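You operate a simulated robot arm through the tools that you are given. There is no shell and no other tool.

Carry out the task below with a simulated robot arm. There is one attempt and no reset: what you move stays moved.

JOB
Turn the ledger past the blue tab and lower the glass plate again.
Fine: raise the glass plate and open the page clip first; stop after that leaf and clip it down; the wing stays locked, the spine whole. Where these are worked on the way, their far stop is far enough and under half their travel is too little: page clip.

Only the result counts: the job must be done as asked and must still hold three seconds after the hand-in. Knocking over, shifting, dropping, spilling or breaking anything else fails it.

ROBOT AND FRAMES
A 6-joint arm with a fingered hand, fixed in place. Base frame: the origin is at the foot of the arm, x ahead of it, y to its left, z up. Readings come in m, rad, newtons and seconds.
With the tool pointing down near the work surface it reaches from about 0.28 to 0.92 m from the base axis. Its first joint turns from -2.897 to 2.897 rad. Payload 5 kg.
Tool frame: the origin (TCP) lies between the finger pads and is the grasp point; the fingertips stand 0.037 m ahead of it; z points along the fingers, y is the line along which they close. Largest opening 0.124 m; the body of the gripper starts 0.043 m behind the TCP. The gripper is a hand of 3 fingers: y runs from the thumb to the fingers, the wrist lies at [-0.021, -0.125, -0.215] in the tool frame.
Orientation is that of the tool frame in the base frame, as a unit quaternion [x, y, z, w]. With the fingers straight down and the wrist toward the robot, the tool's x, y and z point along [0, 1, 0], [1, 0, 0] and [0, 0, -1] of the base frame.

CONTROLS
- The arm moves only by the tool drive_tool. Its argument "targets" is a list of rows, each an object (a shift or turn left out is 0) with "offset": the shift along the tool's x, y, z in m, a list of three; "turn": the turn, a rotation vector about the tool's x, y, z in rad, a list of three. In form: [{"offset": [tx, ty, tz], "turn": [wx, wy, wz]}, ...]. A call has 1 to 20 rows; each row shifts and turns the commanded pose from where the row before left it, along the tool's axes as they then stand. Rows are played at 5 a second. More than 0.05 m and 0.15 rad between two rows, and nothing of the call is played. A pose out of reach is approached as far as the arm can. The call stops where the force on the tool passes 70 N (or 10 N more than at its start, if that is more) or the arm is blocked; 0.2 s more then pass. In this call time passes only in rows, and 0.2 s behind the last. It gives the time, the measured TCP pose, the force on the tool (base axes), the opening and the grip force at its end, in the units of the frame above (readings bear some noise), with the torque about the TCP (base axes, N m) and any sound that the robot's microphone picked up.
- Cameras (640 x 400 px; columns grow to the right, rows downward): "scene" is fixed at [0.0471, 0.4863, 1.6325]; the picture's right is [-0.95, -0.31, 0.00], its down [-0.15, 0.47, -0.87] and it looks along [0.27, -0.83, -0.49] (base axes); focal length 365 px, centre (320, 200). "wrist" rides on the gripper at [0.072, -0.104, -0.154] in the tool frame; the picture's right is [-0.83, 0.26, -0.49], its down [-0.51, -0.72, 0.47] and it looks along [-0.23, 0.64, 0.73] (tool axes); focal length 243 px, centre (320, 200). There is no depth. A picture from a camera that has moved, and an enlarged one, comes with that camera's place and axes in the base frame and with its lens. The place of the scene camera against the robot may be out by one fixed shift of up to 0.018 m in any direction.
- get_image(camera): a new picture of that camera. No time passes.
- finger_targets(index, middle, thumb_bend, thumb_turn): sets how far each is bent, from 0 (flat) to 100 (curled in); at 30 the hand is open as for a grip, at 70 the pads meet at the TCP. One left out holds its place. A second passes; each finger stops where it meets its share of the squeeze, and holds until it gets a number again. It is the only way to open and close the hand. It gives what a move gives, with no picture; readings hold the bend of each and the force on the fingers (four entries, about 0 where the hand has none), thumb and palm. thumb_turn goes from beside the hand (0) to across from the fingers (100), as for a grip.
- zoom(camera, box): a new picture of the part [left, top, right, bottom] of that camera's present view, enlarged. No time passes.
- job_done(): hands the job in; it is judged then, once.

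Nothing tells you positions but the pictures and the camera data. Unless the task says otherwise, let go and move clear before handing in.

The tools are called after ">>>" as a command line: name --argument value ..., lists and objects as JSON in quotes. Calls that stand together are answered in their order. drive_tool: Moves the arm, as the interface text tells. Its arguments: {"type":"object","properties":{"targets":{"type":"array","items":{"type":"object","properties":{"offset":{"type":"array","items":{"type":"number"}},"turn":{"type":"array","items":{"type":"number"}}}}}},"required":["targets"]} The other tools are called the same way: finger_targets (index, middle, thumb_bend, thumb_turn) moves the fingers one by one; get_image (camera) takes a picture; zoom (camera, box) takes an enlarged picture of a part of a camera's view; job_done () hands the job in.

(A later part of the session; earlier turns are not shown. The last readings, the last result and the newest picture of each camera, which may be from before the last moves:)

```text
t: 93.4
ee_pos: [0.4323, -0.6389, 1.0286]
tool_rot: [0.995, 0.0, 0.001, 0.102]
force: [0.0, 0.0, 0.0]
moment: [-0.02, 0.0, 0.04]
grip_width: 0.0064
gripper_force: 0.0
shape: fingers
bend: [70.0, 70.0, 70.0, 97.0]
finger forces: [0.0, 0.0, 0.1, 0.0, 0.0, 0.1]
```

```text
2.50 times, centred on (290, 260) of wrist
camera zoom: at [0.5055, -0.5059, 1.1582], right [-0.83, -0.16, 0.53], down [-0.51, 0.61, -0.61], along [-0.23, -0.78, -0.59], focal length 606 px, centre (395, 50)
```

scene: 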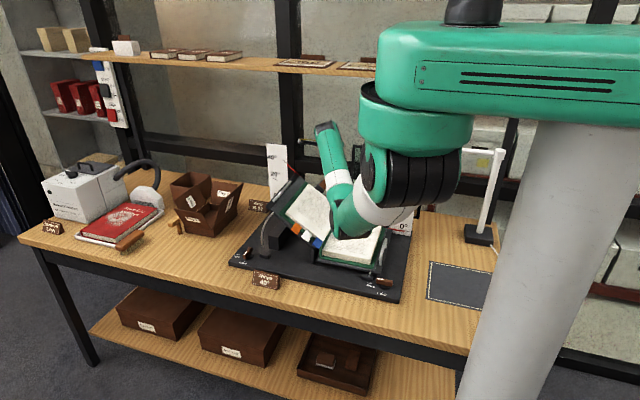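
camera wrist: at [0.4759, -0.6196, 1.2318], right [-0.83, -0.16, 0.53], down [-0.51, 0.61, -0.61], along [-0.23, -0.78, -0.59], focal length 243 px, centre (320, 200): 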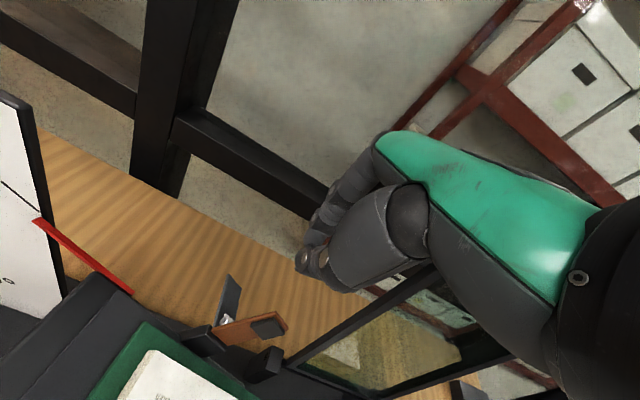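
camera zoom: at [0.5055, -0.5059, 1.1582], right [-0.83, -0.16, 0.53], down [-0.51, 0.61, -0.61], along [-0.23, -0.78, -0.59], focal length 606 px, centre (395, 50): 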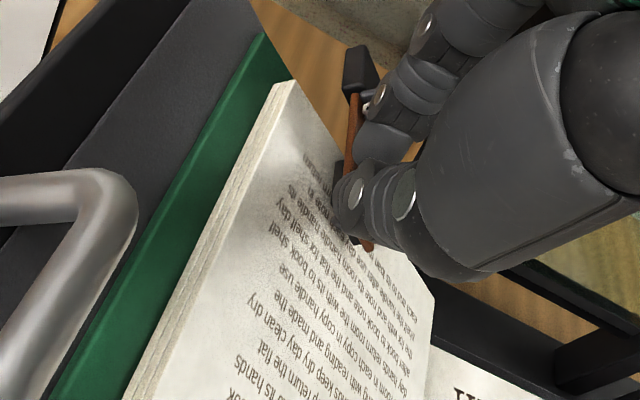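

>>> drive_tool --targets '[{"offset": [0, -0.0008, 0.004]}]'

>>> drive_tool --targets '[{"offset": [0, -0.0008, 0.004]}]'

>>> drive_tool --targets '[{"offset": [0, -0.0008, 0.004]}]'

>>> zoom --camera "wrist" --box '[180, 180, 400, 340]'

```text
t: 93.8
ee_pos: [0.4333, -0.6391, 1.0272]
tool_rot: [0.995, 0.001, 0.0, 0.103]
force: [-0.3, 2.5, 6.5]
moment: [0.09, -0.05, -0.02]
grip_width: 0.006
gripper_force: 3.2
shape: fingers
bend: [70.0, 70.0, 70.0, 97.0]
finger forces: [0.0, 0.0, 0.0, 0.1, 6.4, 0.0]
```

```text
t: 94.2
ee_pos: [0.4333, -0.6397, 1.0253]
tool_rot: [0.995, 0.0, 0.002, 0.104]
force: [-0.6, 9.8, 19.9]
moment: [0.38, -0.19, 0.06]
grip_width: 0.0056
gripper_force: 11.2
shape: fingers
bend: [70.0, 70.0, 71.0, 97.0]
finger forces: [0.0, 0.0, 0.1, 0.0, 21.8, 0.0]
```

```text
t: 94.6
ee_pos: [0.4349, -0.6379, 1.0236]
tool_rot: [0.994, 0.001, 0.003, 0.106]
force: [-1.1, 19.7, 39.7]
moment: [0.72, -0.34, 0.14]
grip_width: 0.0057
gripper_force: 21.9
shape: fingers
bend: [70.0, 70.0, 72.0, 98.0]
finger forces: [0.1, 0.0, 0.0, 0.0, 43.6, 0.0]
```

```text
2.50 times, centred on (290, 260) of wrist
camera zoom: at [0.5056, -0.5046, 1.1514], right [-0.83, -0.15, 0.53], down [-0.51, 0.61, -0.61], along [-0.23, -0.78, -0.58], focal length 606 px, centre (395, 50)
```

zoom: 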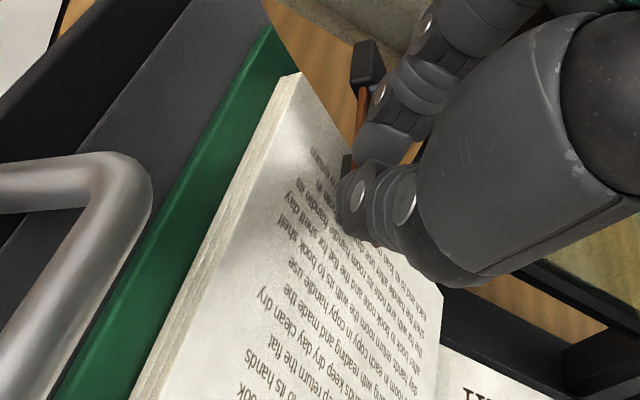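

That pressed firmly, so the jaw is definitely seated. I'll back off right away.

>>> drive_tool --targets '[{"offset": [0, 0.001, -0.008]}, {"offset": [-0.004, 0.002, -0.015]}, {"offset": [-0.006, 0, -0.03]}, {"offset": [-0.006, -0.02, -0.03]}]'

>>> get_image --camera "wrist"

>>> zoom --camera "wrist" --box '[160, 200, 320, 320]'

>>> zoom --camera "scene" --box '[230, 150, 390, 290]'

```text
t: 95.6
ee_pos: [0.4165, -0.605, 1.0937]
tool_rot: [0.995, 0.002, 0.0, 0.101]
force: [-0.4, -1.2, -0.9]
moment: [0.01, 0.03, -0.02]
grip_width: 0.0066
gripper_force: 0.0
shape: fingers
bend: [70.0, 70.0, 70.0, 97.0]
finger forces: [0.0, 0.0, 0.0, 0.1, 0.0, 0.2]
```

```text
taken
camera wrist: at [0.488, -0.4722, 1.223], right [-0.83, -0.16, 0.53], down [-0.51, 0.61, -0.61], along [-0.23, -0.78, -0.59], focal length 243 px, centre (320, 200)
```

wrist: 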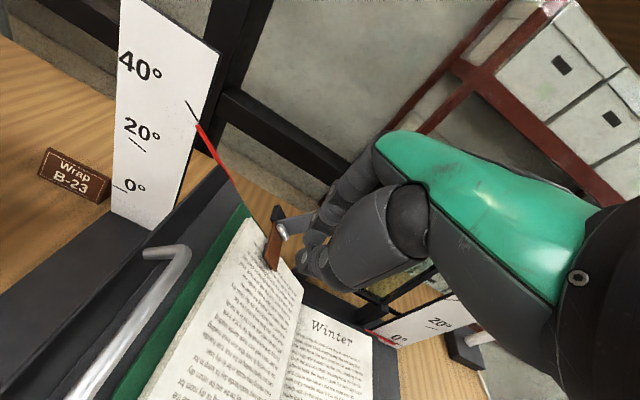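

```text
3.33 times, centred on (240, 260) of wrist
camera zoom: at [0.488, -0.4722, 1.223], right [-0.83, -0.16, 0.53], down [-0.51, 0.61, -0.61], along [-0.23, -0.78, -0.59], focal length 809 px, centre (587, 0)
```

zoom: 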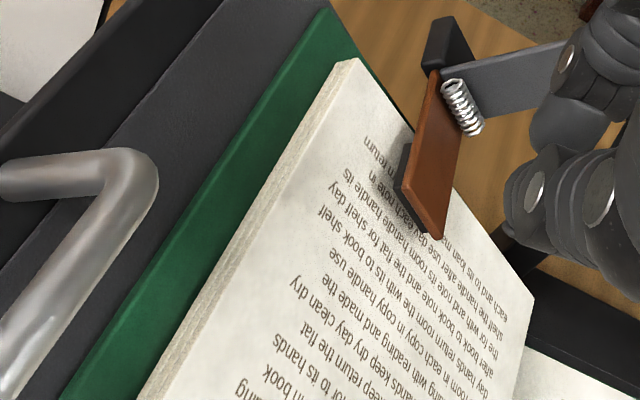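

```text
2.86 times, centred on (310, 220) of scene
camera zoom: at [0.0471, 0.4863, 1.6325], right [-0.95, -0.31, 0.0], down [-0.15, 0.47, -0.87], along [0.27, -0.83, -0.49], focal length 1044 px, centre (349, 143)
```

zoom: 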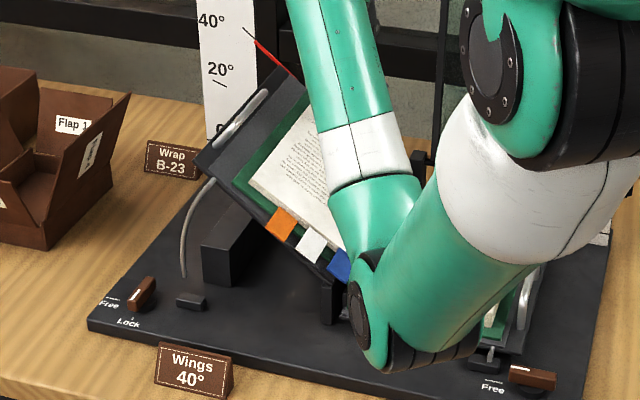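

>>> drive_tool --targets '[{"offset": [-0.01, -0.03, -0.03]}, {"offset": [-0.01, -0.035, -0.03]}, {"offset": [-0.01, -0.035, -0.01]}]'

>>> zoom --camera "wrist" --box '[160, 170, 320, 290]'

>>> get_image --camera "wrist"

>>> zoom --camera "scene" --box '[230, 150, 390, 290]'

```text
t: 96.4
ee_pos: [0.3839, -0.4927, 1.1438]
tool_rot: [0.995, 0.001, 0.001, 0.102]
force: [0.8, -0.4, -0.1]
moment: [0.01, 0.01, -0.01]
grip_width: 0.0066
gripper_force: 0.1
shape: fingers
bend: [70.0, 70.0, 70.0, 97.0]
finger forces: [0.0, 0.0, 0.1, 0.0, 0.0, 0.0]
```

```text
3.33 times, centred on (240, 230) of wrist
camera zoom: at [0.4558, -0.3607, 1.272], right [-0.83, -0.16, 0.53], down [-0.51, 0.61, -0.61], along [-0.23, -0.78, -0.59], focal length 809 px, centre (587, 100)
```

zoom: 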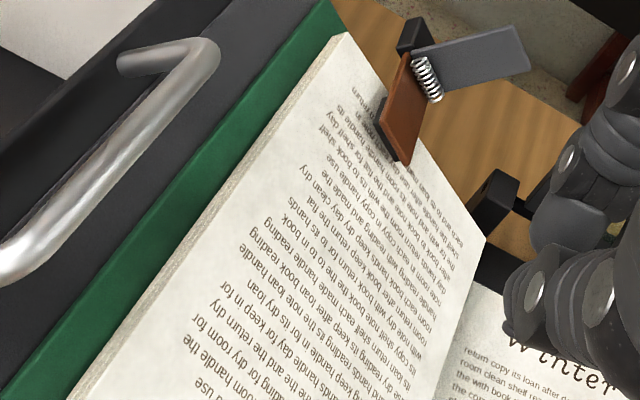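

```text
taken
camera wrist: at [0.4558, -0.3607, 1.272], right [-0.83, -0.16, 0.53], down [-0.51, 0.61, -0.61], along [-0.23, -0.78, -0.59], focal length 243 px, centre (320, 200)
```

wrist: 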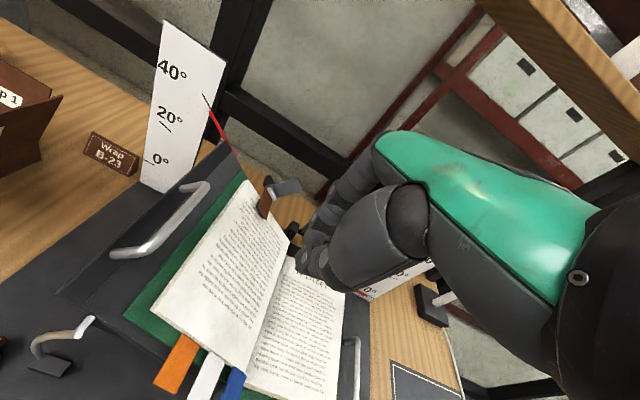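

```text
2.86 times, centred on (310, 220) of scene
camera zoom: at [0.0471, 0.4863, 1.6325], right [-0.95, -0.31, 0.0], down [-0.15, 0.47, -0.87], along [0.27, -0.83, -0.49], focal length 1044 px, centre (349, 143)
```

zoom: 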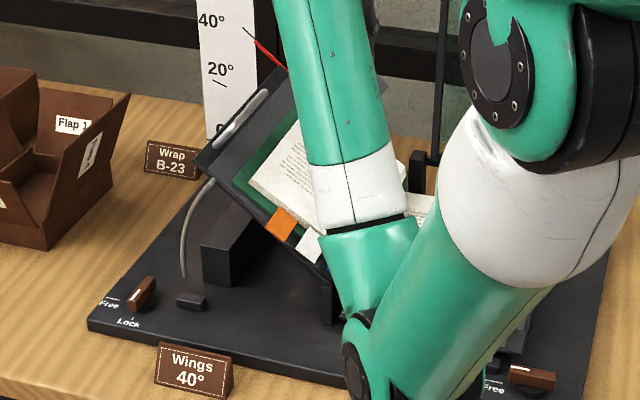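

The clip looks properly closed over the leaves. Now the plate: I'll go back to the crank handle with the hand nearly horizontal, so it can grip the handle from the front, beneath the lamp arm.

>>> drive_tool --targets '[{"offset": [-0.04, 0, 0], "turn": [-0.12, 0, 0]}, {"offset": [-0.04, 0, 0], "turn": [-0.12, 0, 0]}, {"offset": [-0.04, 0, 0], "turn": [-0.12, 0, 0]}, {"offset": [-0.04, 0, 0], "turn": [-0.12, 0, 0]}, {"offset": [-0.04, 0, 0], "turn": [-0.12, 0, 0]}]'

>>> get_image --camera "scene"

>>> get_image --camera "wrist"

```text
t: 97.6
ee_pos: [0.1854, -0.4922, 1.1452]
tool_rot: [0.92, 0.0, 0.001, 0.391]
force: [-0.1, -0.9, 0.2]
moment: [0.02, 0.01, -0.02]
grip_width: 0.0066
gripper_force: 0.0
shape: fingers
bend: [70.0, 70.0, 70.0, 97.0]
finger forces: [0.0, 0.0, 0.1, 0.1, 0.0, 0.0]
```

```text
taken
```

scene: 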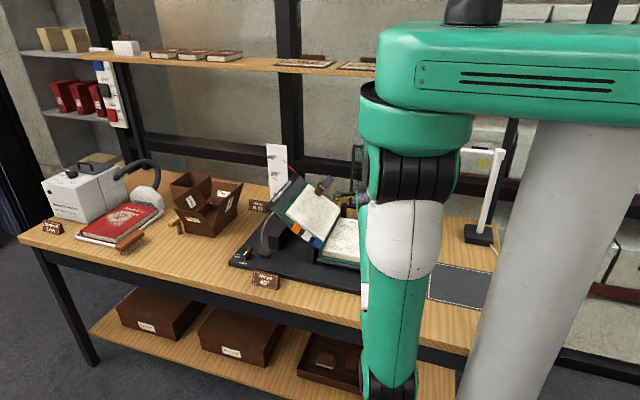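

```text
taken
camera wrist: at [0.2577, -0.3091, 1.1746], right [-0.83, 0.17, 0.53], down [-0.51, 0.16, -0.85], along [-0.23, -0.97, -0.04], focal length 243 px, centre (320, 200)
```

wrist: 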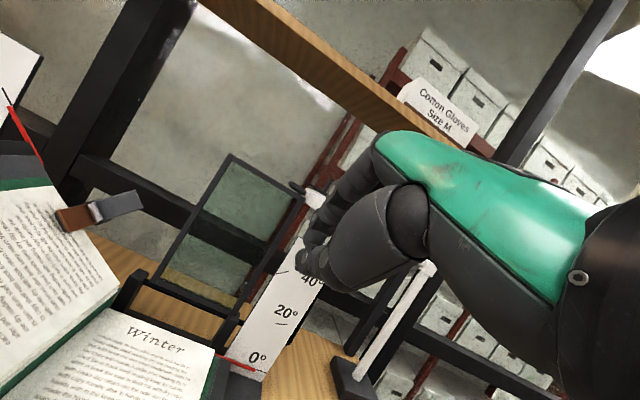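

>>> zoom --camera "scene" --box '[270, 160, 370, 270]'

>>> zoom --camera "wrist" --box '[40, 160, 160, 260]'

>>> drive_tool --targets '[{"offset": [-0.035, 0, 0], "turn": [-0.12, 0, 0]}, {"offset": [-0.035, 0, 0], "turn": [-0.12, 0, 0]}, {"offset": [-0.035, 0, 0], "turn": [-0.12, 0, 0]}, {"offset": [-0.035, 0, 0], "turn": [-0.12, 0, 0]}]'

>>> get_image --camera "wrist"

>>> get_image --camera "scene"

```text
3.64 times, centred on (320, 215) of scene
camera zoom: at [0.0471, 0.4863, 1.6325], right [-0.95, -0.31, 0.0], down [-0.15, 0.47, -0.87], along [0.27, -0.83, -0.49], focal length 1329 px, centre (320, 146)
```

zoom: 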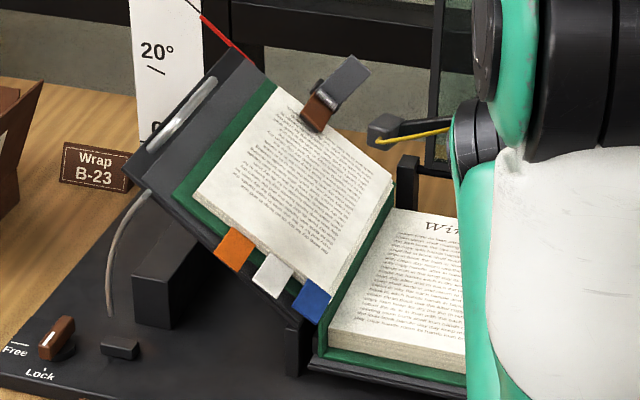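

```text
4.00 times, centred on (100, 210) of wrist
camera zoom: at [0.2577, -0.3091, 1.1746], right [-0.83, 0.17, 0.53], down [-0.51, 0.16, -0.85], along [-0.23, -0.97, -0.04], focal length 970 px, centre (1200, 160)
```

zoom: 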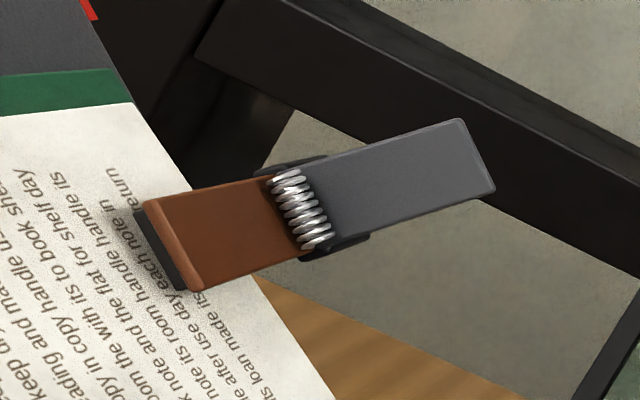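

```text
t: 98.6
ee_pos: [0.064, -0.496, 1.1354]
tool_rot: [0.826, 0.017, -0.036, 0.563]
force: [2.0, 1.9, 2.3]
moment: [0.14, -0.06, -0.07]
grip_width: 0.0067
gripper_force: 0.0
shape: fingers
bend: [70.0, 70.0, 70.0, 97.0]
finger forces: [0.1, 0.0, 0.0, 0.0, 0.0, 0.0]
out of reach, approached as far as the arm can: row 4
```

```text
taken
camera wrist: at [0.1349, -0.3155, 1.0876], right [-0.79, 0.37, 0.49], down [-0.57, -0.17, -0.8], along [-0.22, -0.91, 0.35], focal length 243 px, centre (320, 200)
```

wrist: 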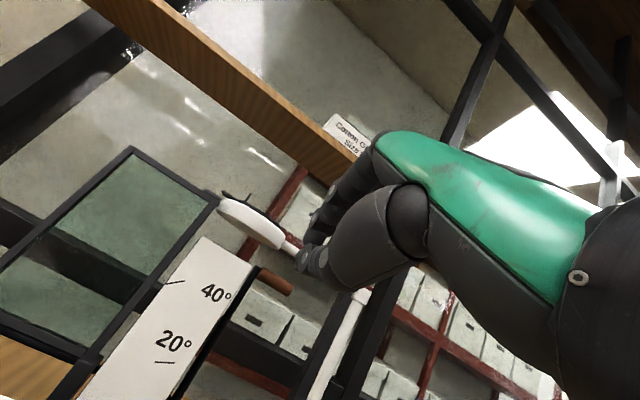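

```text
taken
```

scene: 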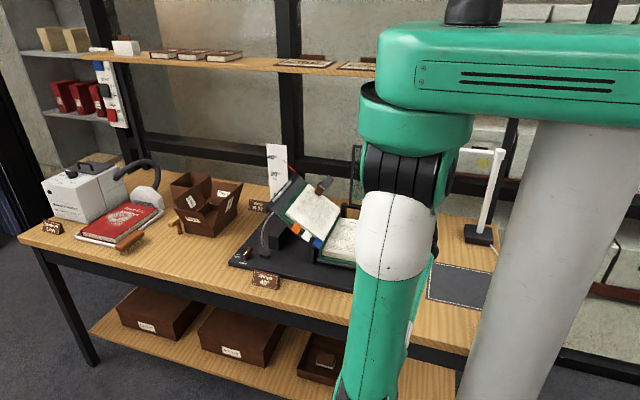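

The clip is closed properly over the turned leaves. This horizontal pose near the crank is at the reach limit and tight under the lamp. Instead I'll grip the plate's free top edge at x≈0.29, away from the lamp, and bring it down from there. First I'll return to a vertical hand pose.

>>> drive_tool --targets '[{"offset": [0.04, 0, 0], "turn": [0.12, 0, 0]}, {"offset": [0.04, 0, 0], "turn": [0.12, 0, 0]}, {"offset": [0.04, 0, 0], "turn": [0.12, 0, 0]}, {"offset": [0.04, 0, 0], "turn": [0.12, 0, 0]}, {"offset": [0.04, 0, 0], "turn": [0.12, 0, 0]}, {"offset": [0.025, 0, 0], "turn": [0.12, 0, 0]}]'

```text
t: 100.0
ee_pos: [0.2958, -0.4904, 1.1396]
tool_rot: [0.97, 0.01, 0.001, 0.243]
force: [-0.1, 0.2, 0.2]
moment: [-0.01, 0.0, -0.01]
grip_width: 0.0065
gripper_force: 0.0
shape: fingers
bend: [70.0, 70.0, 70.0, 98.0]
finger forces: [0.0, 0.1, 0.0, 0.0, 0.1, 0.1]
```

>>> drive_tool --targets '[{"offset": [0, 0.019, -0.0353]}, {"offset": [0, 0.019, -0.0353]}, {"turn": [0.13, 0, 0]}, {"turn": [0.13, 0, 0]}, {"turn": [0.13, 0, 0]}]'

>>> finger_targets --index 40 --middle 40 --thumb_bend 40

>>> get_image --camera "wrist"

```text
t: 101.2
ee_pos: [0.2998, -0.509, 1.1858]
tool_rot: [0.999, 0.01, -0.001, 0.053]
force: [-0.1, 0.5, -0.3]
moment: [-0.01, 0.0, 0.03]
grip_width: 0.0066
gripper_force: 0.1
shape: fingers
bend: [70.0, 70.0, 70.0, 98.0]
finger forces: [0.0, 0.0, 0.0, 0.0, 0.1, 0.1]
out of reach, approached as far as the arm can: row 5
```

```text
t: 102.2
ee_pos: [0.3003, -0.5089, 1.1862]
tool_rot: [0.998, 0.011, 0.0, 0.054]
force: [0.1, 1.6, -0.3]
moment: [0.01, 0.01, -0.01]
grip_width: 0.098
gripper_force: 0.1
shape: fingers
bend: [40.0, 40.0, 40.0, 98.0]
finger forces: [0.0, 0.0, 0.0, 0.1, 0.0, 0.0]
```

```text
taken
camera wrist: at [0.37, -0.3877, 1.3266], right [-0.82, -0.22, 0.52], down [-0.52, 0.66, -0.55], along [-0.22, -0.72, -0.66], focal length 243 px, centre (320, 200)
```

wrist: 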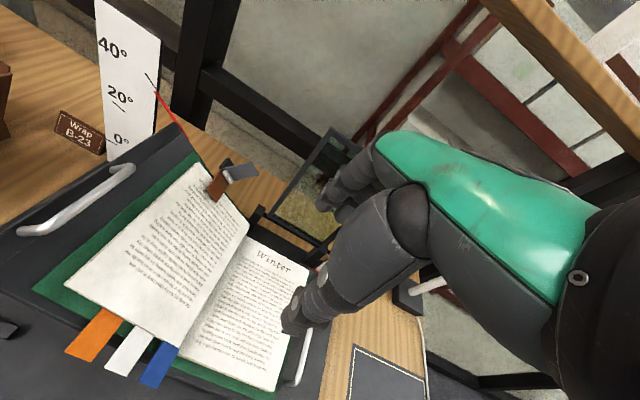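

>>> drive_tool --targets '[{"offset": [0, 0.037, -0.01]}, {"offset": [0, 0.037, -0.01]}, {"offset": [0, 0.037, -0.01]}, {"offset": [0, 0.037, -0.01]}]'

>>> get_image --camera "wrist"

>>> get_image --camera "scene"

```text
t: 103.2
ee_pos: [0.3012, -0.6549, 1.2417]
tool_rot: [0.999, 0.01, -0.001, 0.051]
force: [0.1, 0.5, 0.0]
moment: [0.0, 0.04, 0.03]
grip_width: 0.0985
gripper_force: 0.0
shape: fingers
bend: [40.0, 40.0, 40.0, 98.0]
finger forces: [0.0, 0.0, 0.1, 0.0, 0.0, 0.1]
```

```text
taken
camera wrist: at [0.3711, -0.5349, 1.3833], right [-0.82, -0.23, 0.52], down [-0.52, 0.66, -0.54], along [-0.22, -0.72, -0.66], focal length 243 px, centre (320, 200)
```

wrist: 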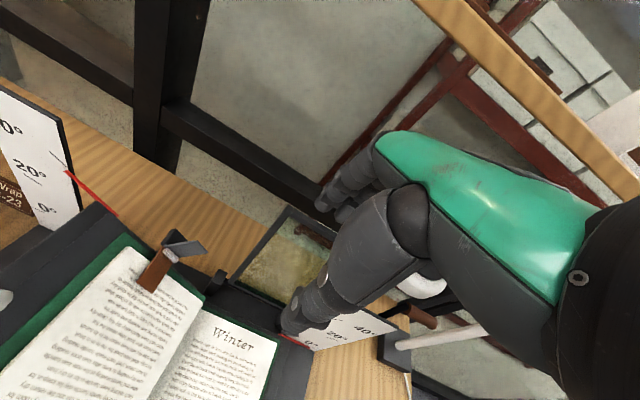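

```text
taken
```

scene: 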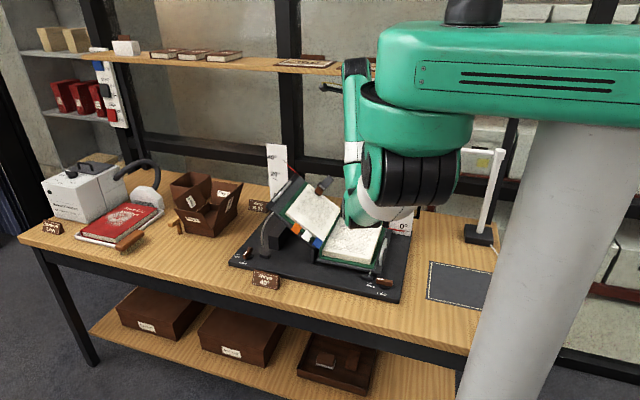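

I can see the plate's top edge, with its left corner near (0.33, -0.75, 1.145). I'll move so the open fingers straddle it from above.

>>> drive_tool --targets '[{"offset": [-0.002, 0.0295, 0.0133]}, {"offset": [-0.002, 0.0295, 0.0133]}, {"offset": [-0.002, 0.0305, 0.0133]}]'

>>> get_image --camera "wrist"

>>> zoom --camera "scene" --box '[280, 100, 420, 250]'

```text
t: 104.0
ee_pos: [0.2963, -0.7483, 1.2105]
tool_rot: [0.999, 0.009, -0.001, 0.051]
force: [-0.3, 1.1, 0.1]
moment: [-0.04, -0.03, 0.03]
grip_width: 0.0983
gripper_force: 0.1
shape: fingers
bend: [40.0, 40.0, 40.0, 98.0]
finger forces: [0.0, 0.1, 0.0, 0.0, 0.0, 0.0]
```

```text
taken
camera wrist: at [0.3675, -0.6272, 1.3518], right [-0.82, -0.23, 0.52], down [-0.52, 0.66, -0.54], along [-0.22, -0.72, -0.66], focal length 243 px, centre (320, 200)
```

wrist: 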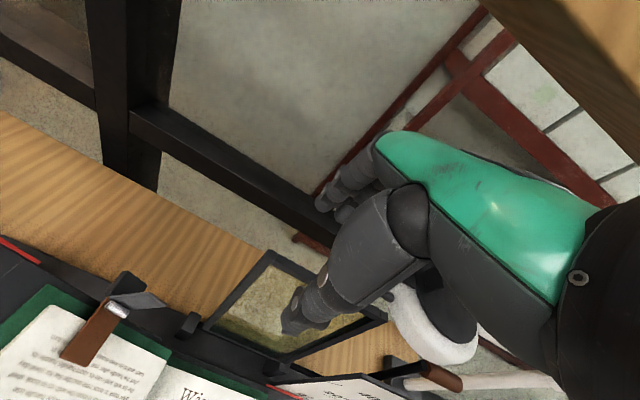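

```text
2.67 times, centred on (350, 175) of scene
camera zoom: at [0.0471, 0.4863, 1.6325], right [-0.95, -0.31, 0.0], down [-0.15, 0.47, -0.87], along [0.27, -0.83, -0.49], focal length 974 px, centre (240, 267)
```

zoom: 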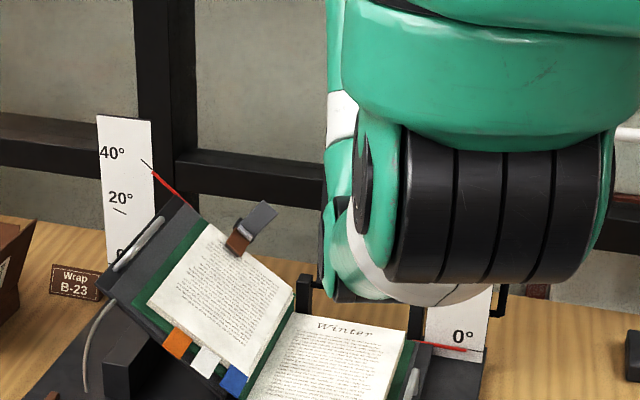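

>>> drive_tool --targets '[{"offset": [-0.004, -0.002, 0.03]}, {"offset": [-0.004, -0.002, 0.03]}]'

>>> get_image --camera "wrist"

```text
t: 104.6
ee_pos: [0.2909, -0.752, 1.1516]
tool_rot: [0.999, 0.009, -0.001, 0.052]
force: [0.7, 0.7, -1.4]
moment: [-0.02, -0.02, 0.01]
grip_width: 0.0983
gripper_force: 0.1
shape: fingers
bend: [40.0, 40.0, 40.0, 98.0]
finger forces: [0.1, 0.0, 0.1, 0.0, 0.0, 0.0]
```

```text
taken
camera wrist: at [0.3608, -0.6299, 1.2924], right [-0.82, -0.23, 0.52], down [-0.52, 0.66, -0.54], along [-0.22, -0.72, -0.66], focal length 243 px, centre (320, 200)
```

wrist: 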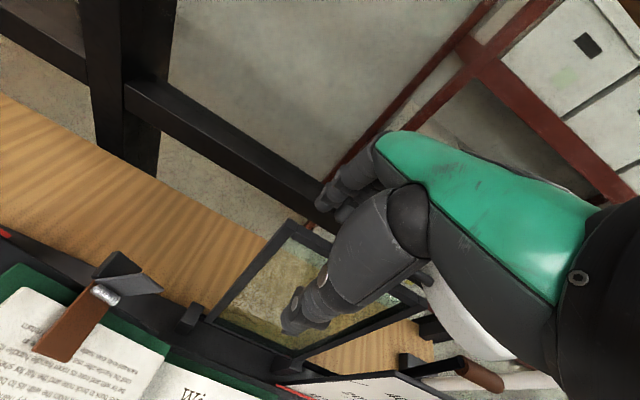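

>>> drive_tool --targets '[{"offset": [0, -0.0015, 0.022]}]'

>>> finger_targets --index 62 --middle 62 --thumb_bend 62

>>> get_image --camera "wrist"

```text
t: 105.0
ee_pos: [0.2919, -0.749, 1.1292]
tool_rot: [0.999, 0.009, -0.002, 0.051]
force: [0.4, 0.4, 0.0]
moment: [0.01, 0.02, -0.01]
grip_width: 0.0985
gripper_force: 0.1
shape: fingers
bend: [40.0, 40.0, 40.0, 98.0]
finger forces: [0.0, 0.0, 0.0, 0.1, 0.0, 0.1]
```

```text
t: 106.0
ee_pos: [0.2914, -0.7501, 1.1294]
tool_rot: [0.999, 0.009, -0.001, 0.051]
force: [0.1, 0.4, 0.4]
moment: [-0.02, 0.02, 0.02]
grip_width: 0.0313
gripper_force: 0.1
shape: fingers
bend: [62.0, 62.0, 62.0, 98.0]
finger forces: [0.0, 0.0, 0.0, 0.0, 0.0, 0.0]
```

```text
taken
camera wrist: at [0.3615, -0.6289, 1.2693], right [-0.82, -0.23, 0.52], down [-0.52, 0.66, -0.54], along [-0.22, -0.72, -0.66], focal length 243 px, centre (320, 200)
```

wrist: 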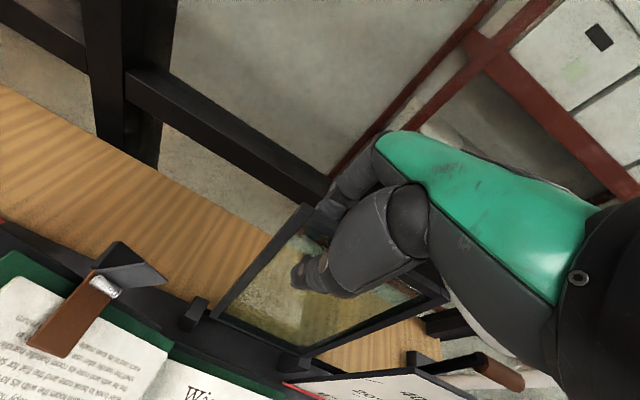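

The top bar is now straddled, fingers behind and thumb in front. I'll narrow the gap a bit and rotate the plate forward about its hinge.

>>> finger_targets --index 66 --middle 66 --thumb_bend 66

>>> drive_tool --targets '[{"offset": [0, -0.0149, -0.0038], "turn": [-0.07, 0, 0]}, {"offset": [0, -0.0149, -0.0038], "turn": [-0.07, 0, 0]}]'

>>> get_image --camera "wrist"

>>> zoom --camera "scene" --box '[280, 100, 420, 250]'

```text
t: 107.0
ee_pos: [0.2916, -0.7482, 1.1286]
tool_rot: [0.999, 0.01, 0.0, 0.05]
force: [-0.2, 1.7, -0.4]
moment: [0.02, -0.01, 0.02]
grip_width: 0.0221
gripper_force: 1.0
shape: fingers
bend: [66.0, 66.0, 64.0, 98.0]
finger forces: [0.1, 0.0, 0.0, 0.1, 2.1, 0.0]
```

```text
t: 107.6
ee_pos: [0.2909, -0.7188, 1.1325]
tool_rot: [0.993, 0.009, -0.001, 0.121]
force: [-0.1, -1.0, -0.4]
moment: [0.02, -0.02, 0.0]
grip_width: 0.0193
gripper_force: 0.1
shape: fingers
bend: [66.0, 66.0, 66.0, 97.0]
finger forces: [0.3, 0.0, 0.0, 0.0, 0.0, 0.1]
```

```text
taken
camera wrist: at [0.3602, -0.5804, 1.256], right [-0.83, -0.15, 0.54], down [-0.52, 0.58, -0.63], along [-0.22, -0.8, -0.56], focal length 243 px, centre (320, 200)
```

wrist: 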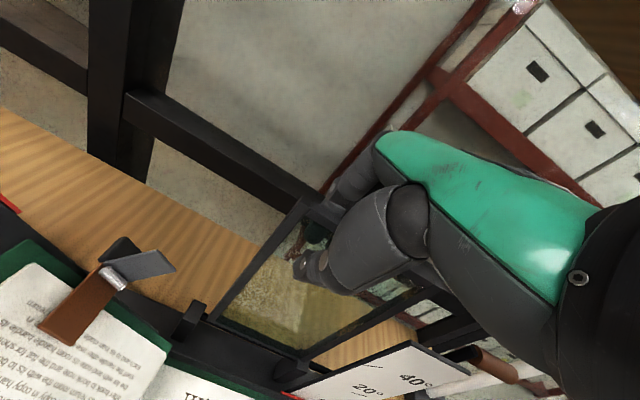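

```text
2.67 times, centred on (350, 175) of scene
camera zoom: at [0.0471, 0.4863, 1.6325], right [-0.95, -0.31, 0.0], down [-0.15, 0.47, -0.87], along [0.27, -0.83, -0.49], focal length 974 px, centre (240, 267)
```

zoom: 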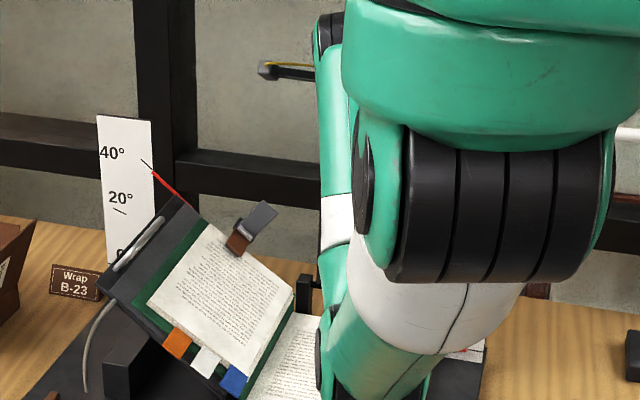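

>>> drive_tool --targets '[{"offset": [0, -0.0212, -0.0061], "turn": [-0.1, 0, 0]}, {"offset": [0, -0.0212, -0.0061], "turn": [-0.1, 0, 0]}]'

>>> drive_tool --targets '[{"offset": [0, -0.0212, -0.0061], "turn": [-0.1, 0, 0]}, {"offset": [0, -0.0212, -0.0061], "turn": [-0.1, 0, 0]}]'

>>> get_image --camera "wrist"

>>> get_image --camera "scene"

```text
t: 108.2
ee_pos: [0.2893, -0.6748, 1.1317]
tool_rot: [0.976, 0.011, 0.002, 0.218]
force: [0.0, 0.6, 0.1]
moment: [0.01, 0.0, -0.01]
grip_width: 0.0192
gripper_force: 0.2
shape: fingers
bend: [66.0, 66.0, 66.0, 97.0]
finger forces: [0.0, 0.0, 0.0, 0.0, 0.1, 0.1]
```

```text
t: 108.8
ee_pos: [0.2879, -0.6304, 1.1244]
tool_rot: [0.949, 0.01, 0.002, 0.316]
force: [0.0, 0.5, -0.3]
moment: [0.02, 0.01, -0.02]
grip_width: 0.0199
gripper_force: 0.3
shape: fingers
bend: [66.0, 66.0, 65.0, 97.0]
finger forces: [0.0, 0.0, 0.0, 0.0, 0.5, 0.0]
```

```text
taken
camera wrist: at [0.3564, -0.4545, 1.1837], right [-0.83, 0.07, 0.55], down [-0.52, 0.29, -0.81], along [-0.21, -0.96, -0.2], focal length 243 px, centre (320, 200)
```

wrist: 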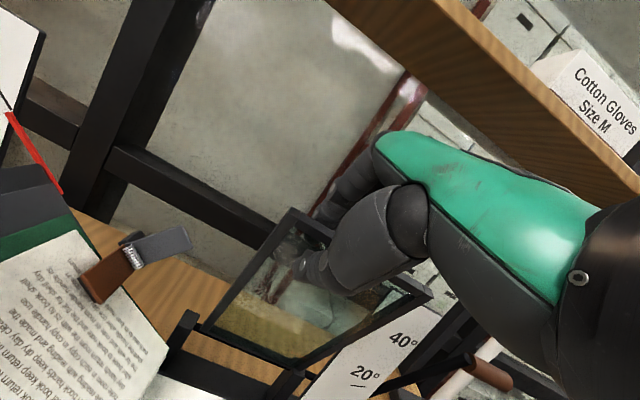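

```text
taken
```

scene: 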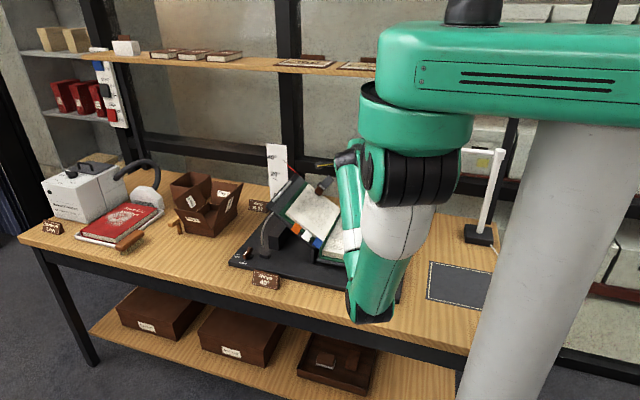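

The plate now rests on my thumb with about 0.5 N. I'll open the back fingers so nothing binds, and keep lowering on the thumb.

>>> finger_targets --index 45 --middle 45

>>> drive_tool --targets '[{"offset": [-0.004, -0.0212, -0.0061], "turn": [-0.1, 0, 0]}, {"offset": [-0.004, -0.0212, -0.0061], "turn": [-0.1, 0, 0]}]'

>>> get_image --camera "wrist"

>>> get_image --camera "scene"

```text
t: 109.8
ee_pos: [0.287, -0.6315, 1.1236]
tool_rot: [0.949, 0.01, 0.001, 0.315]
force: [0.0, 0.4, -0.2]
moment: [0.01, 0.0, -0.05]
grip_width: 0.0517
gripper_force: 0.1
shape: fingers
bend: [45.0, 45.0, 65.0, 97.0]
finger forces: [0.1, 0.0, 0.0, 0.0, 0.5, 0.0]
```

```text
t: 110.4
ee_pos: [0.2797, -0.5912, 1.1067]
tool_rot: [0.913, 0.01, 0.003, 0.408]
force: [0.4, -0.7, 0.0]
moment: [0.05, -0.01, 0.0]
grip_width: 0.0523
gripper_force: 0.9
shape: fingers
bend: [45.0, 45.0, 65.0, 97.0]
finger forces: [0.1, 0.0, 0.1, 0.0, 0.5, 0.0]
```

```text
taken
camera wrist: at [0.3482, -0.4058, 1.1296], right [-0.83, 0.18, 0.53], down [-0.51, 0.12, -0.85], along [-0.21, -0.98, -0.01], focal length 243 px, centre (320, 200)
```

wrist: 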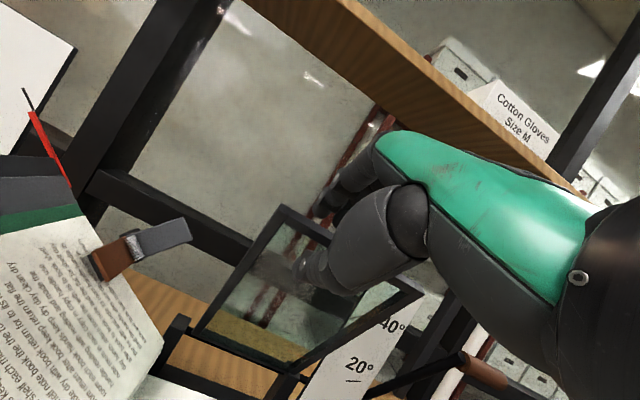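

```text
taken
```

scene: 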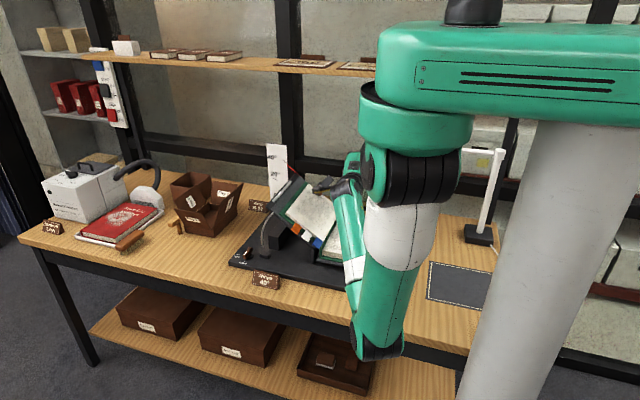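

>>> drive_tool --targets '[{"offset": [-0.004, -0.0212, -0.006], "turn": [-0.06, 0, 0]}, {"offset": [-0.004, -0.0214, -0.005], "turn": [-0.06, 0, 0]}, {"offset": [-0.004, -0.0216, -0.0041], "turn": [-0.06, 0, 0]}]'

>>> get_image --camera "wrist"

>>> get_image --camera "scene"

```text
t: 111.2
ee_pos: [0.2676, -0.5389, 1.0656]
tool_rot: [0.873, 0.01, 0.004, 0.488]
force: [0.6, -0.2, 0.7]
moment: [0.03, 0.04, 0.0]
grip_width: 0.0522
gripper_force: 0.1
shape: fingers
bend: [45.0, 45.0, 65.0, 97.0]
finger forces: [0.1, 0.0, 0.1, 0.0, 0.9, 0.0]
```

```text
taken
camera wrist: at [0.3362, -0.3519, 1.0558], right [-0.83, 0.27, 0.48], down [-0.51, -0.04, -0.86], along [-0.21, -0.96, 0.16], focal length 243 px, centre (320, 200)
```

wrist: 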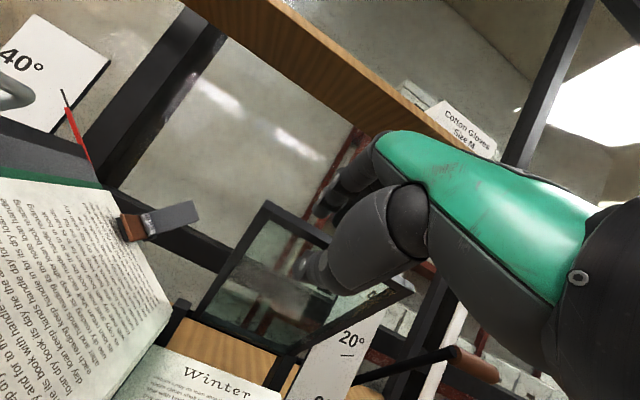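

```text
taken
```

scene: 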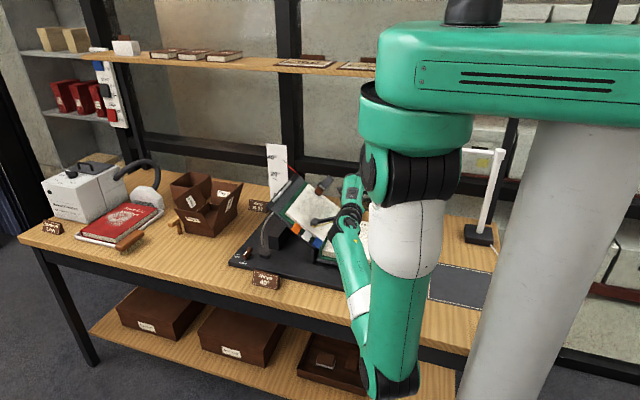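

>>> drive_tool --targets '[{"offset": [-0.004, -0.0217, -0.0033], "turn": [-0.06, 0, 0]}, {"offset": [-0.004, -0.0219, -0.0025], "turn": [-0.06, 0, 0]}]'

>>> get_image --camera "wrist"

>>> zoom --camera "scene" --box '[270, 150, 430, 310]'

```text
t: 111.8
ee_pos: [0.2591, -0.5134, 1.0309]
tool_rot: [0.841, 0.009, 0.003, 0.54]
force: [0.7, -0.3, -1.3]
moment: [0.0, -0.01, 0.02]
grip_width: 0.0526
gripper_force: 0.5
shape: fingers
bend: [45.0, 45.0, 65.0, 97.0]
finger forces: [0.0, 0.0, 0.1, 0.0, 0.9, 0.0]
```

```text
taken
camera wrist: at [0.3278, -0.3293, 0.9999], right [-0.84, 0.32, 0.45], down [-0.51, -0.14, -0.85], along [-0.21, -0.94, 0.28], focal length 243 px, centre (320, 200)
```

wrist: 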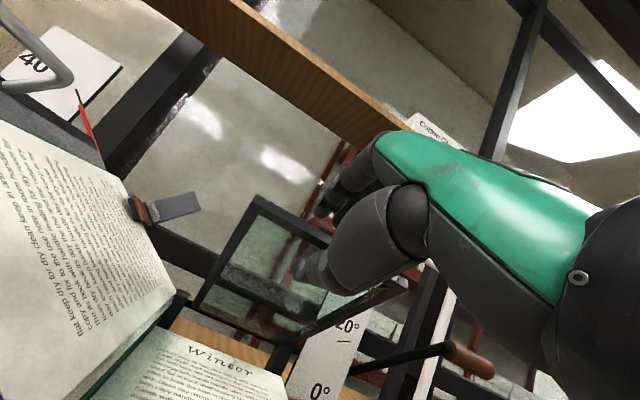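

```text
2.50 times, centred on (350, 230) of scene
camera zoom: at [0.0471, 0.4863, 1.6325], right [-0.95, -0.31, 0.0], down [-0.15, 0.47, -0.87], along [0.27, -0.83, -0.49], focal length 914 px, centre (245, 125)
```

zoom: 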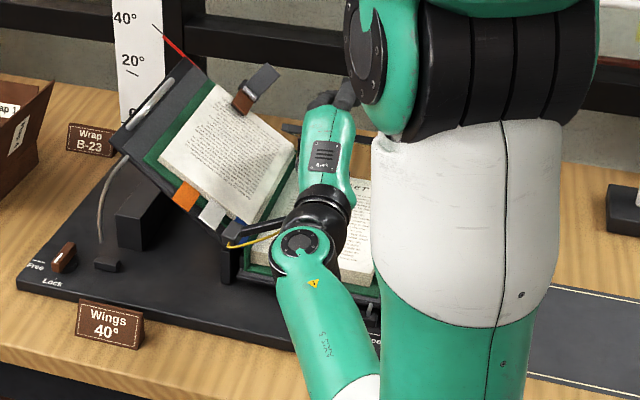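

>>> drive_tool --targets '[{"offset": [-0.003, -0.0219, -0.0015], "turn": [-0.06, 0, 0]}, {"offset": [-0.003, -0.0219, -0.0007], "turn": [-0.06, 0, 0]}]'

>>> get_image --camera "wrist"

>>> zoom --camera "scene" --box '[270, 150, 430, 310]'

```text
t: 112.4
ee_pos: [0.2498, -0.4949, 0.9931]
tool_rot: [0.807, 0.009, 0.005, 0.59]
force: [0.0, 0.4, -1.0]
moment: [0.01, 0.0, 0.02]
grip_width: 0.0527
gripper_force: 1.0
shape: fingers
bend: [45.0, 45.0, 65.0, 97.0]
finger forces: [0.0, 0.0, 0.0, 0.0, 0.9, 0.0]
```

```text
taken
camera wrist: at [0.3188, -0.3156, 0.9389], right [-0.84, 0.37, 0.4], down [-0.5, -0.24, -0.83], along [-0.21, -0.9, 0.39], focal length 243 px, centre (320, 200)
```

wrist: 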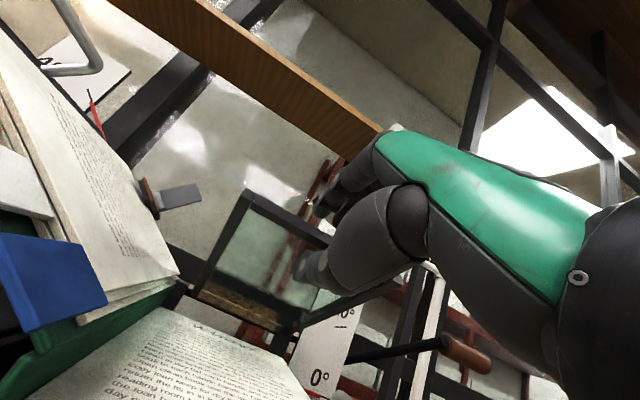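

```text
2.50 times, centred on (350, 230) of scene
camera zoom: at [0.0471, 0.4863, 1.6325], right [-0.95, -0.31, 0.0], down [-0.15, 0.47, -0.87], along [0.27, -0.83, -0.49], focal length 914 px, centre (245, 125)
```

zoom: 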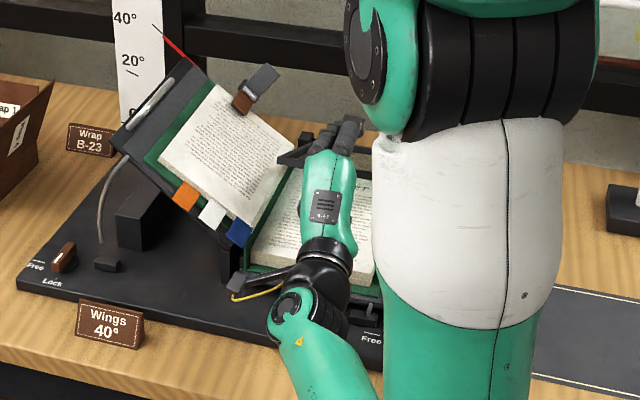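

The plate edge is about 10 cm above the book now. I'll slide slightly further under it, then straighten the thumb gradually so the plate comes down with it.

>>> drive_tool --targets '[{"offset": [0, 0.0061, 0.019]}, {"offset": [0, -0.0143, 0.0046]}]'

>>> finger_targets --thumb_bend 52

>>> get_image --camera "wrist"

>>> zoom --camera "scene" --box '[270, 150, 430, 310]'

```text
t: 113.0
ee_pos: [0.2509, -0.5159, 0.9764]
tool_rot: [0.808, 0.009, 0.005, 0.59]
force: [0.1, 1.8, -0.8]
moment: [0.01, -0.03, 0.02]
grip_width: 0.0522
gripper_force: 0.4
shape: fingers
bend: [45.0, 45.0, 65.0, 97.0]
finger forces: [0.1, 0.0, 0.0, 0.1, 1.1, 0.0]
```

```text
t: 114.0
ee_pos: [0.2516, -0.5149, 0.9781]
tool_rot: [0.808, 0.008, 0.004, 0.59]
force: [-0.5, 0.6, -0.3]
moment: [0.01, 0.01, 0.02]
grip_width: 0.0735
gripper_force: 0.5
shape: fingers
bend: [45.0, 45.0, 51.0, 97.0]
finger forces: [0.0, 0.0, 0.0, 0.0, 1.0, 0.0]
```

```text
taken
camera wrist: at [0.3201, -0.3362, 0.9232], right [-0.84, 0.37, 0.4], down [-0.51, -0.24, -0.83], along [-0.21, -0.9, 0.39], focal length 243 px, centre (320, 200)
```

wrist: 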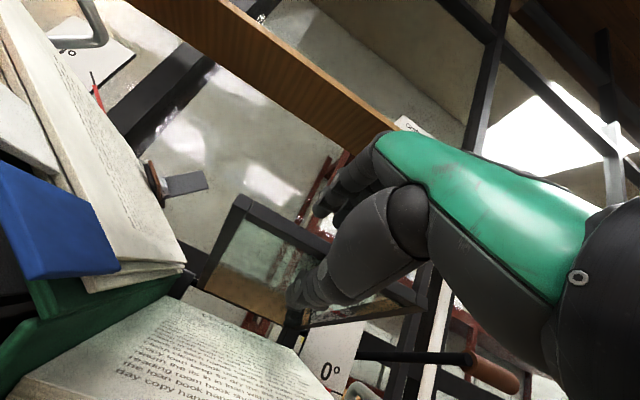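

```text
2.50 times, centred on (350, 230) of scene
camera zoom: at [0.0471, 0.4863, 1.6325], right [-0.95, -0.31, 0.0], down [-0.15, 0.47, -0.87], along [0.27, -0.83, -0.49], focal length 914 px, centre (245, 125)
```

zoom: 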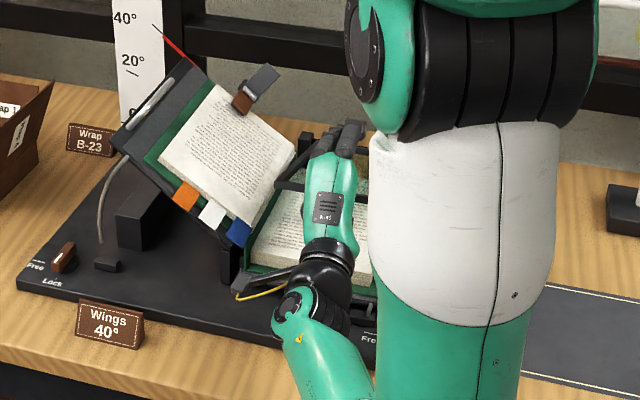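

>>> finger_targets --thumb_bend 40

>>> drive_tool --targets '[{"offset": [0, -0.0079, 0.0036]}]'

>>> get_image --camera "wrist"

>>> zoom --camera "scene" --box '[300, 190, 420, 290]'

```text
t: 115.0
ee_pos: [0.2509, -0.5157, 0.9778]
tool_rot: [0.808, 0.008, 0.003, 0.59]
force: [0.5, 0.7, 0.2]
moment: [0.01, -0.02, -0.01]
grip_width: 0.0911
gripper_force: 0.6
shape: fingers
bend: [45.0, 45.0, 40.0, 97.0]
finger forces: [0.0, 0.0, 0.0, 0.1, 0.9, 0.1]
```

```text
t: 115.4
ee_pos: [0.2525, -0.5154, 0.9673]
tool_rot: [0.808, 0.009, 0.004, 0.589]
force: [0.7, 1.6, -1.0]
moment: [0.02, -0.01, -0.01]
grip_width: 0.0911
gripper_force: 0.6
shape: fingers
bend: [45.0, 45.0, 40.0, 97.0]
finger forces: [0.0, 0.1, 0.0, 0.0, 1.2, 0.1]
```

```text
taken
camera wrist: at [0.3203, -0.3363, 0.9136], right [-0.84, 0.37, 0.4], down [-0.51, -0.24, -0.83], along [-0.21, -0.9, 0.39], focal length 243 px, centre (320, 200)
```

wrist: 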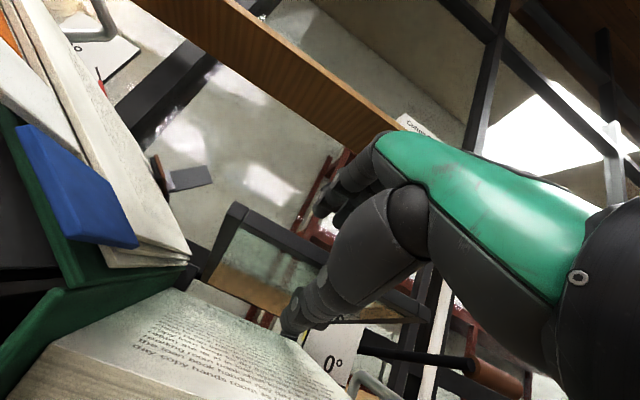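

```text
4.00 times, centred on (360, 240) of scene
camera zoom: at [0.0471, 0.4863, 1.6325], right [-0.95, -0.31, 0.0], down [-0.15, 0.47, -0.87], along [0.27, -0.83, -0.49], focal length 1462 px, centre (160, 40)
```

zoom: 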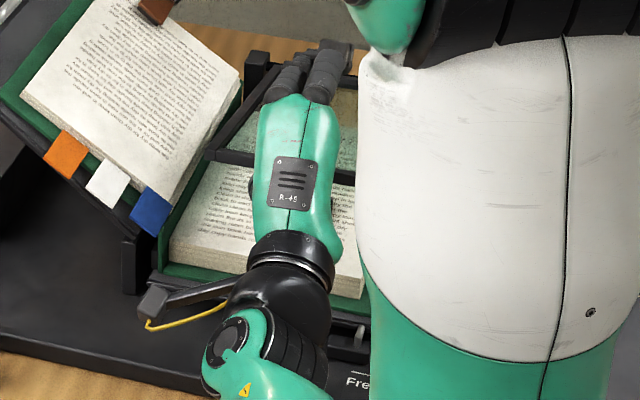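

>>> drive_tool --targets '[{"offset": [0, -0.0095, 0.0031]}]'

>>> zoom --camera "wrist" --box '[160, 200, 440, 400]'

```text
t: 115.8
ee_pos: [0.2518, -0.5159, 0.9569]
tool_rot: [0.807, 0.009, 0.004, 0.59]
force: [-0.8, 2.9, -1.0]
moment: [0.05, 0.02, 0.02]
grip_width: 0.0911
gripper_force: 0.9
shape: fingers
bend: [45.0, 45.0, 40.0, 98.0]
finger forces: [0.1, 0.1, 0.1, 0.0, 2.2, 0.0]
```

```text
2.00 times, centred on (300, 300) of wrist
camera zoom: at [0.3209, -0.3365, 0.9036], right [-0.84, 0.37, 0.4], down [-0.51, -0.24, -0.83], along [-0.21, -0.9, 0.39], focal length 485 px, centre (360, 0)
```

zoom: 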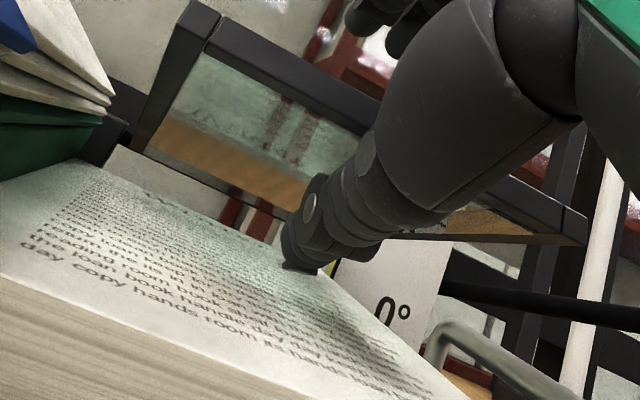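

The front bar is riding on the sloping thumb. Withdrawing slowly will let it slide down gently.

>>> drive_tool --targets '[{"offset": [0, -0.0015, -0.0048]}, {"offset": [0, -0.0015, -0.0048]}, {"offset": [0, -0.0015, -0.0048]}, {"offset": [0, -0.0015, -0.0048]}]'

>>> zoom --camera "wrist" --box '[160, 200, 440, 400]'

>>> zoom --camera "scene" --box '[300, 190, 420, 290]'

```text
t: 116.8
ee_pos: [0.2504, -0.4955, 0.9564]
tool_rot: [0.807, 0.008, 0.004, 0.59]
force: [0.4, 0.8, -1.9]
moment: [-0.02, 0.01, -0.01]
grip_width: 0.0914
gripper_force: 0.1
shape: fingers
bend: [45.0, 45.0, 40.0, 98.0]
finger forces: [0.1, 0.1, 0.0, 0.0, 0.7, 0.0]
```

```text
2.00 times, centred on (300, 300) of wrist
camera zoom: at [0.3203, -0.3164, 0.9023], right [-0.84, 0.37, 0.4], down [-0.51, -0.24, -0.83], along [-0.21, -0.9, 0.39], focal length 485 px, centre (360, 0)
```

zoom: 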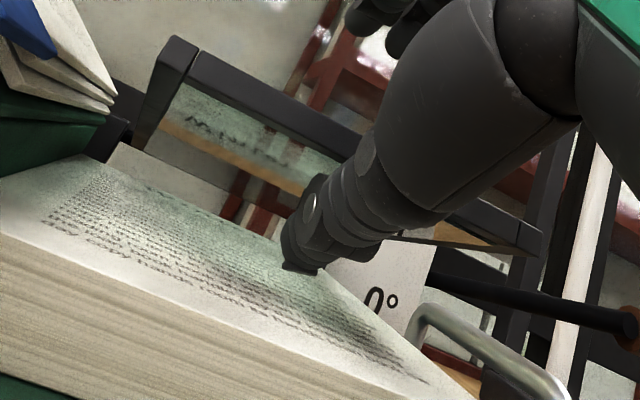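

```text
4.00 times, centred on (360, 240) of scene
camera zoom: at [0.0471, 0.4863, 1.6325], right [-0.95, -0.31, 0.0], down [-0.15, 0.47, -0.87], along [0.27, -0.83, -0.49], focal length 1462 px, centre (160, 40)
```

zoom: 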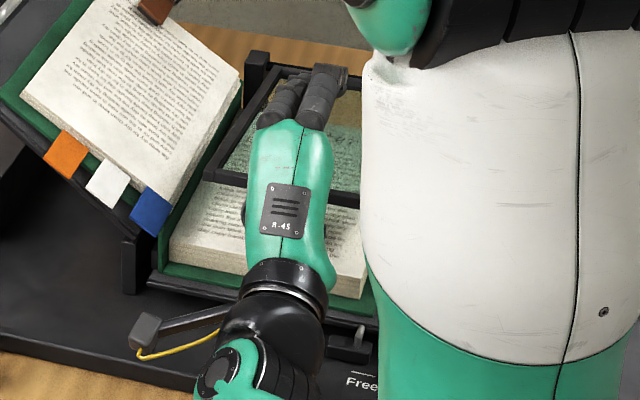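

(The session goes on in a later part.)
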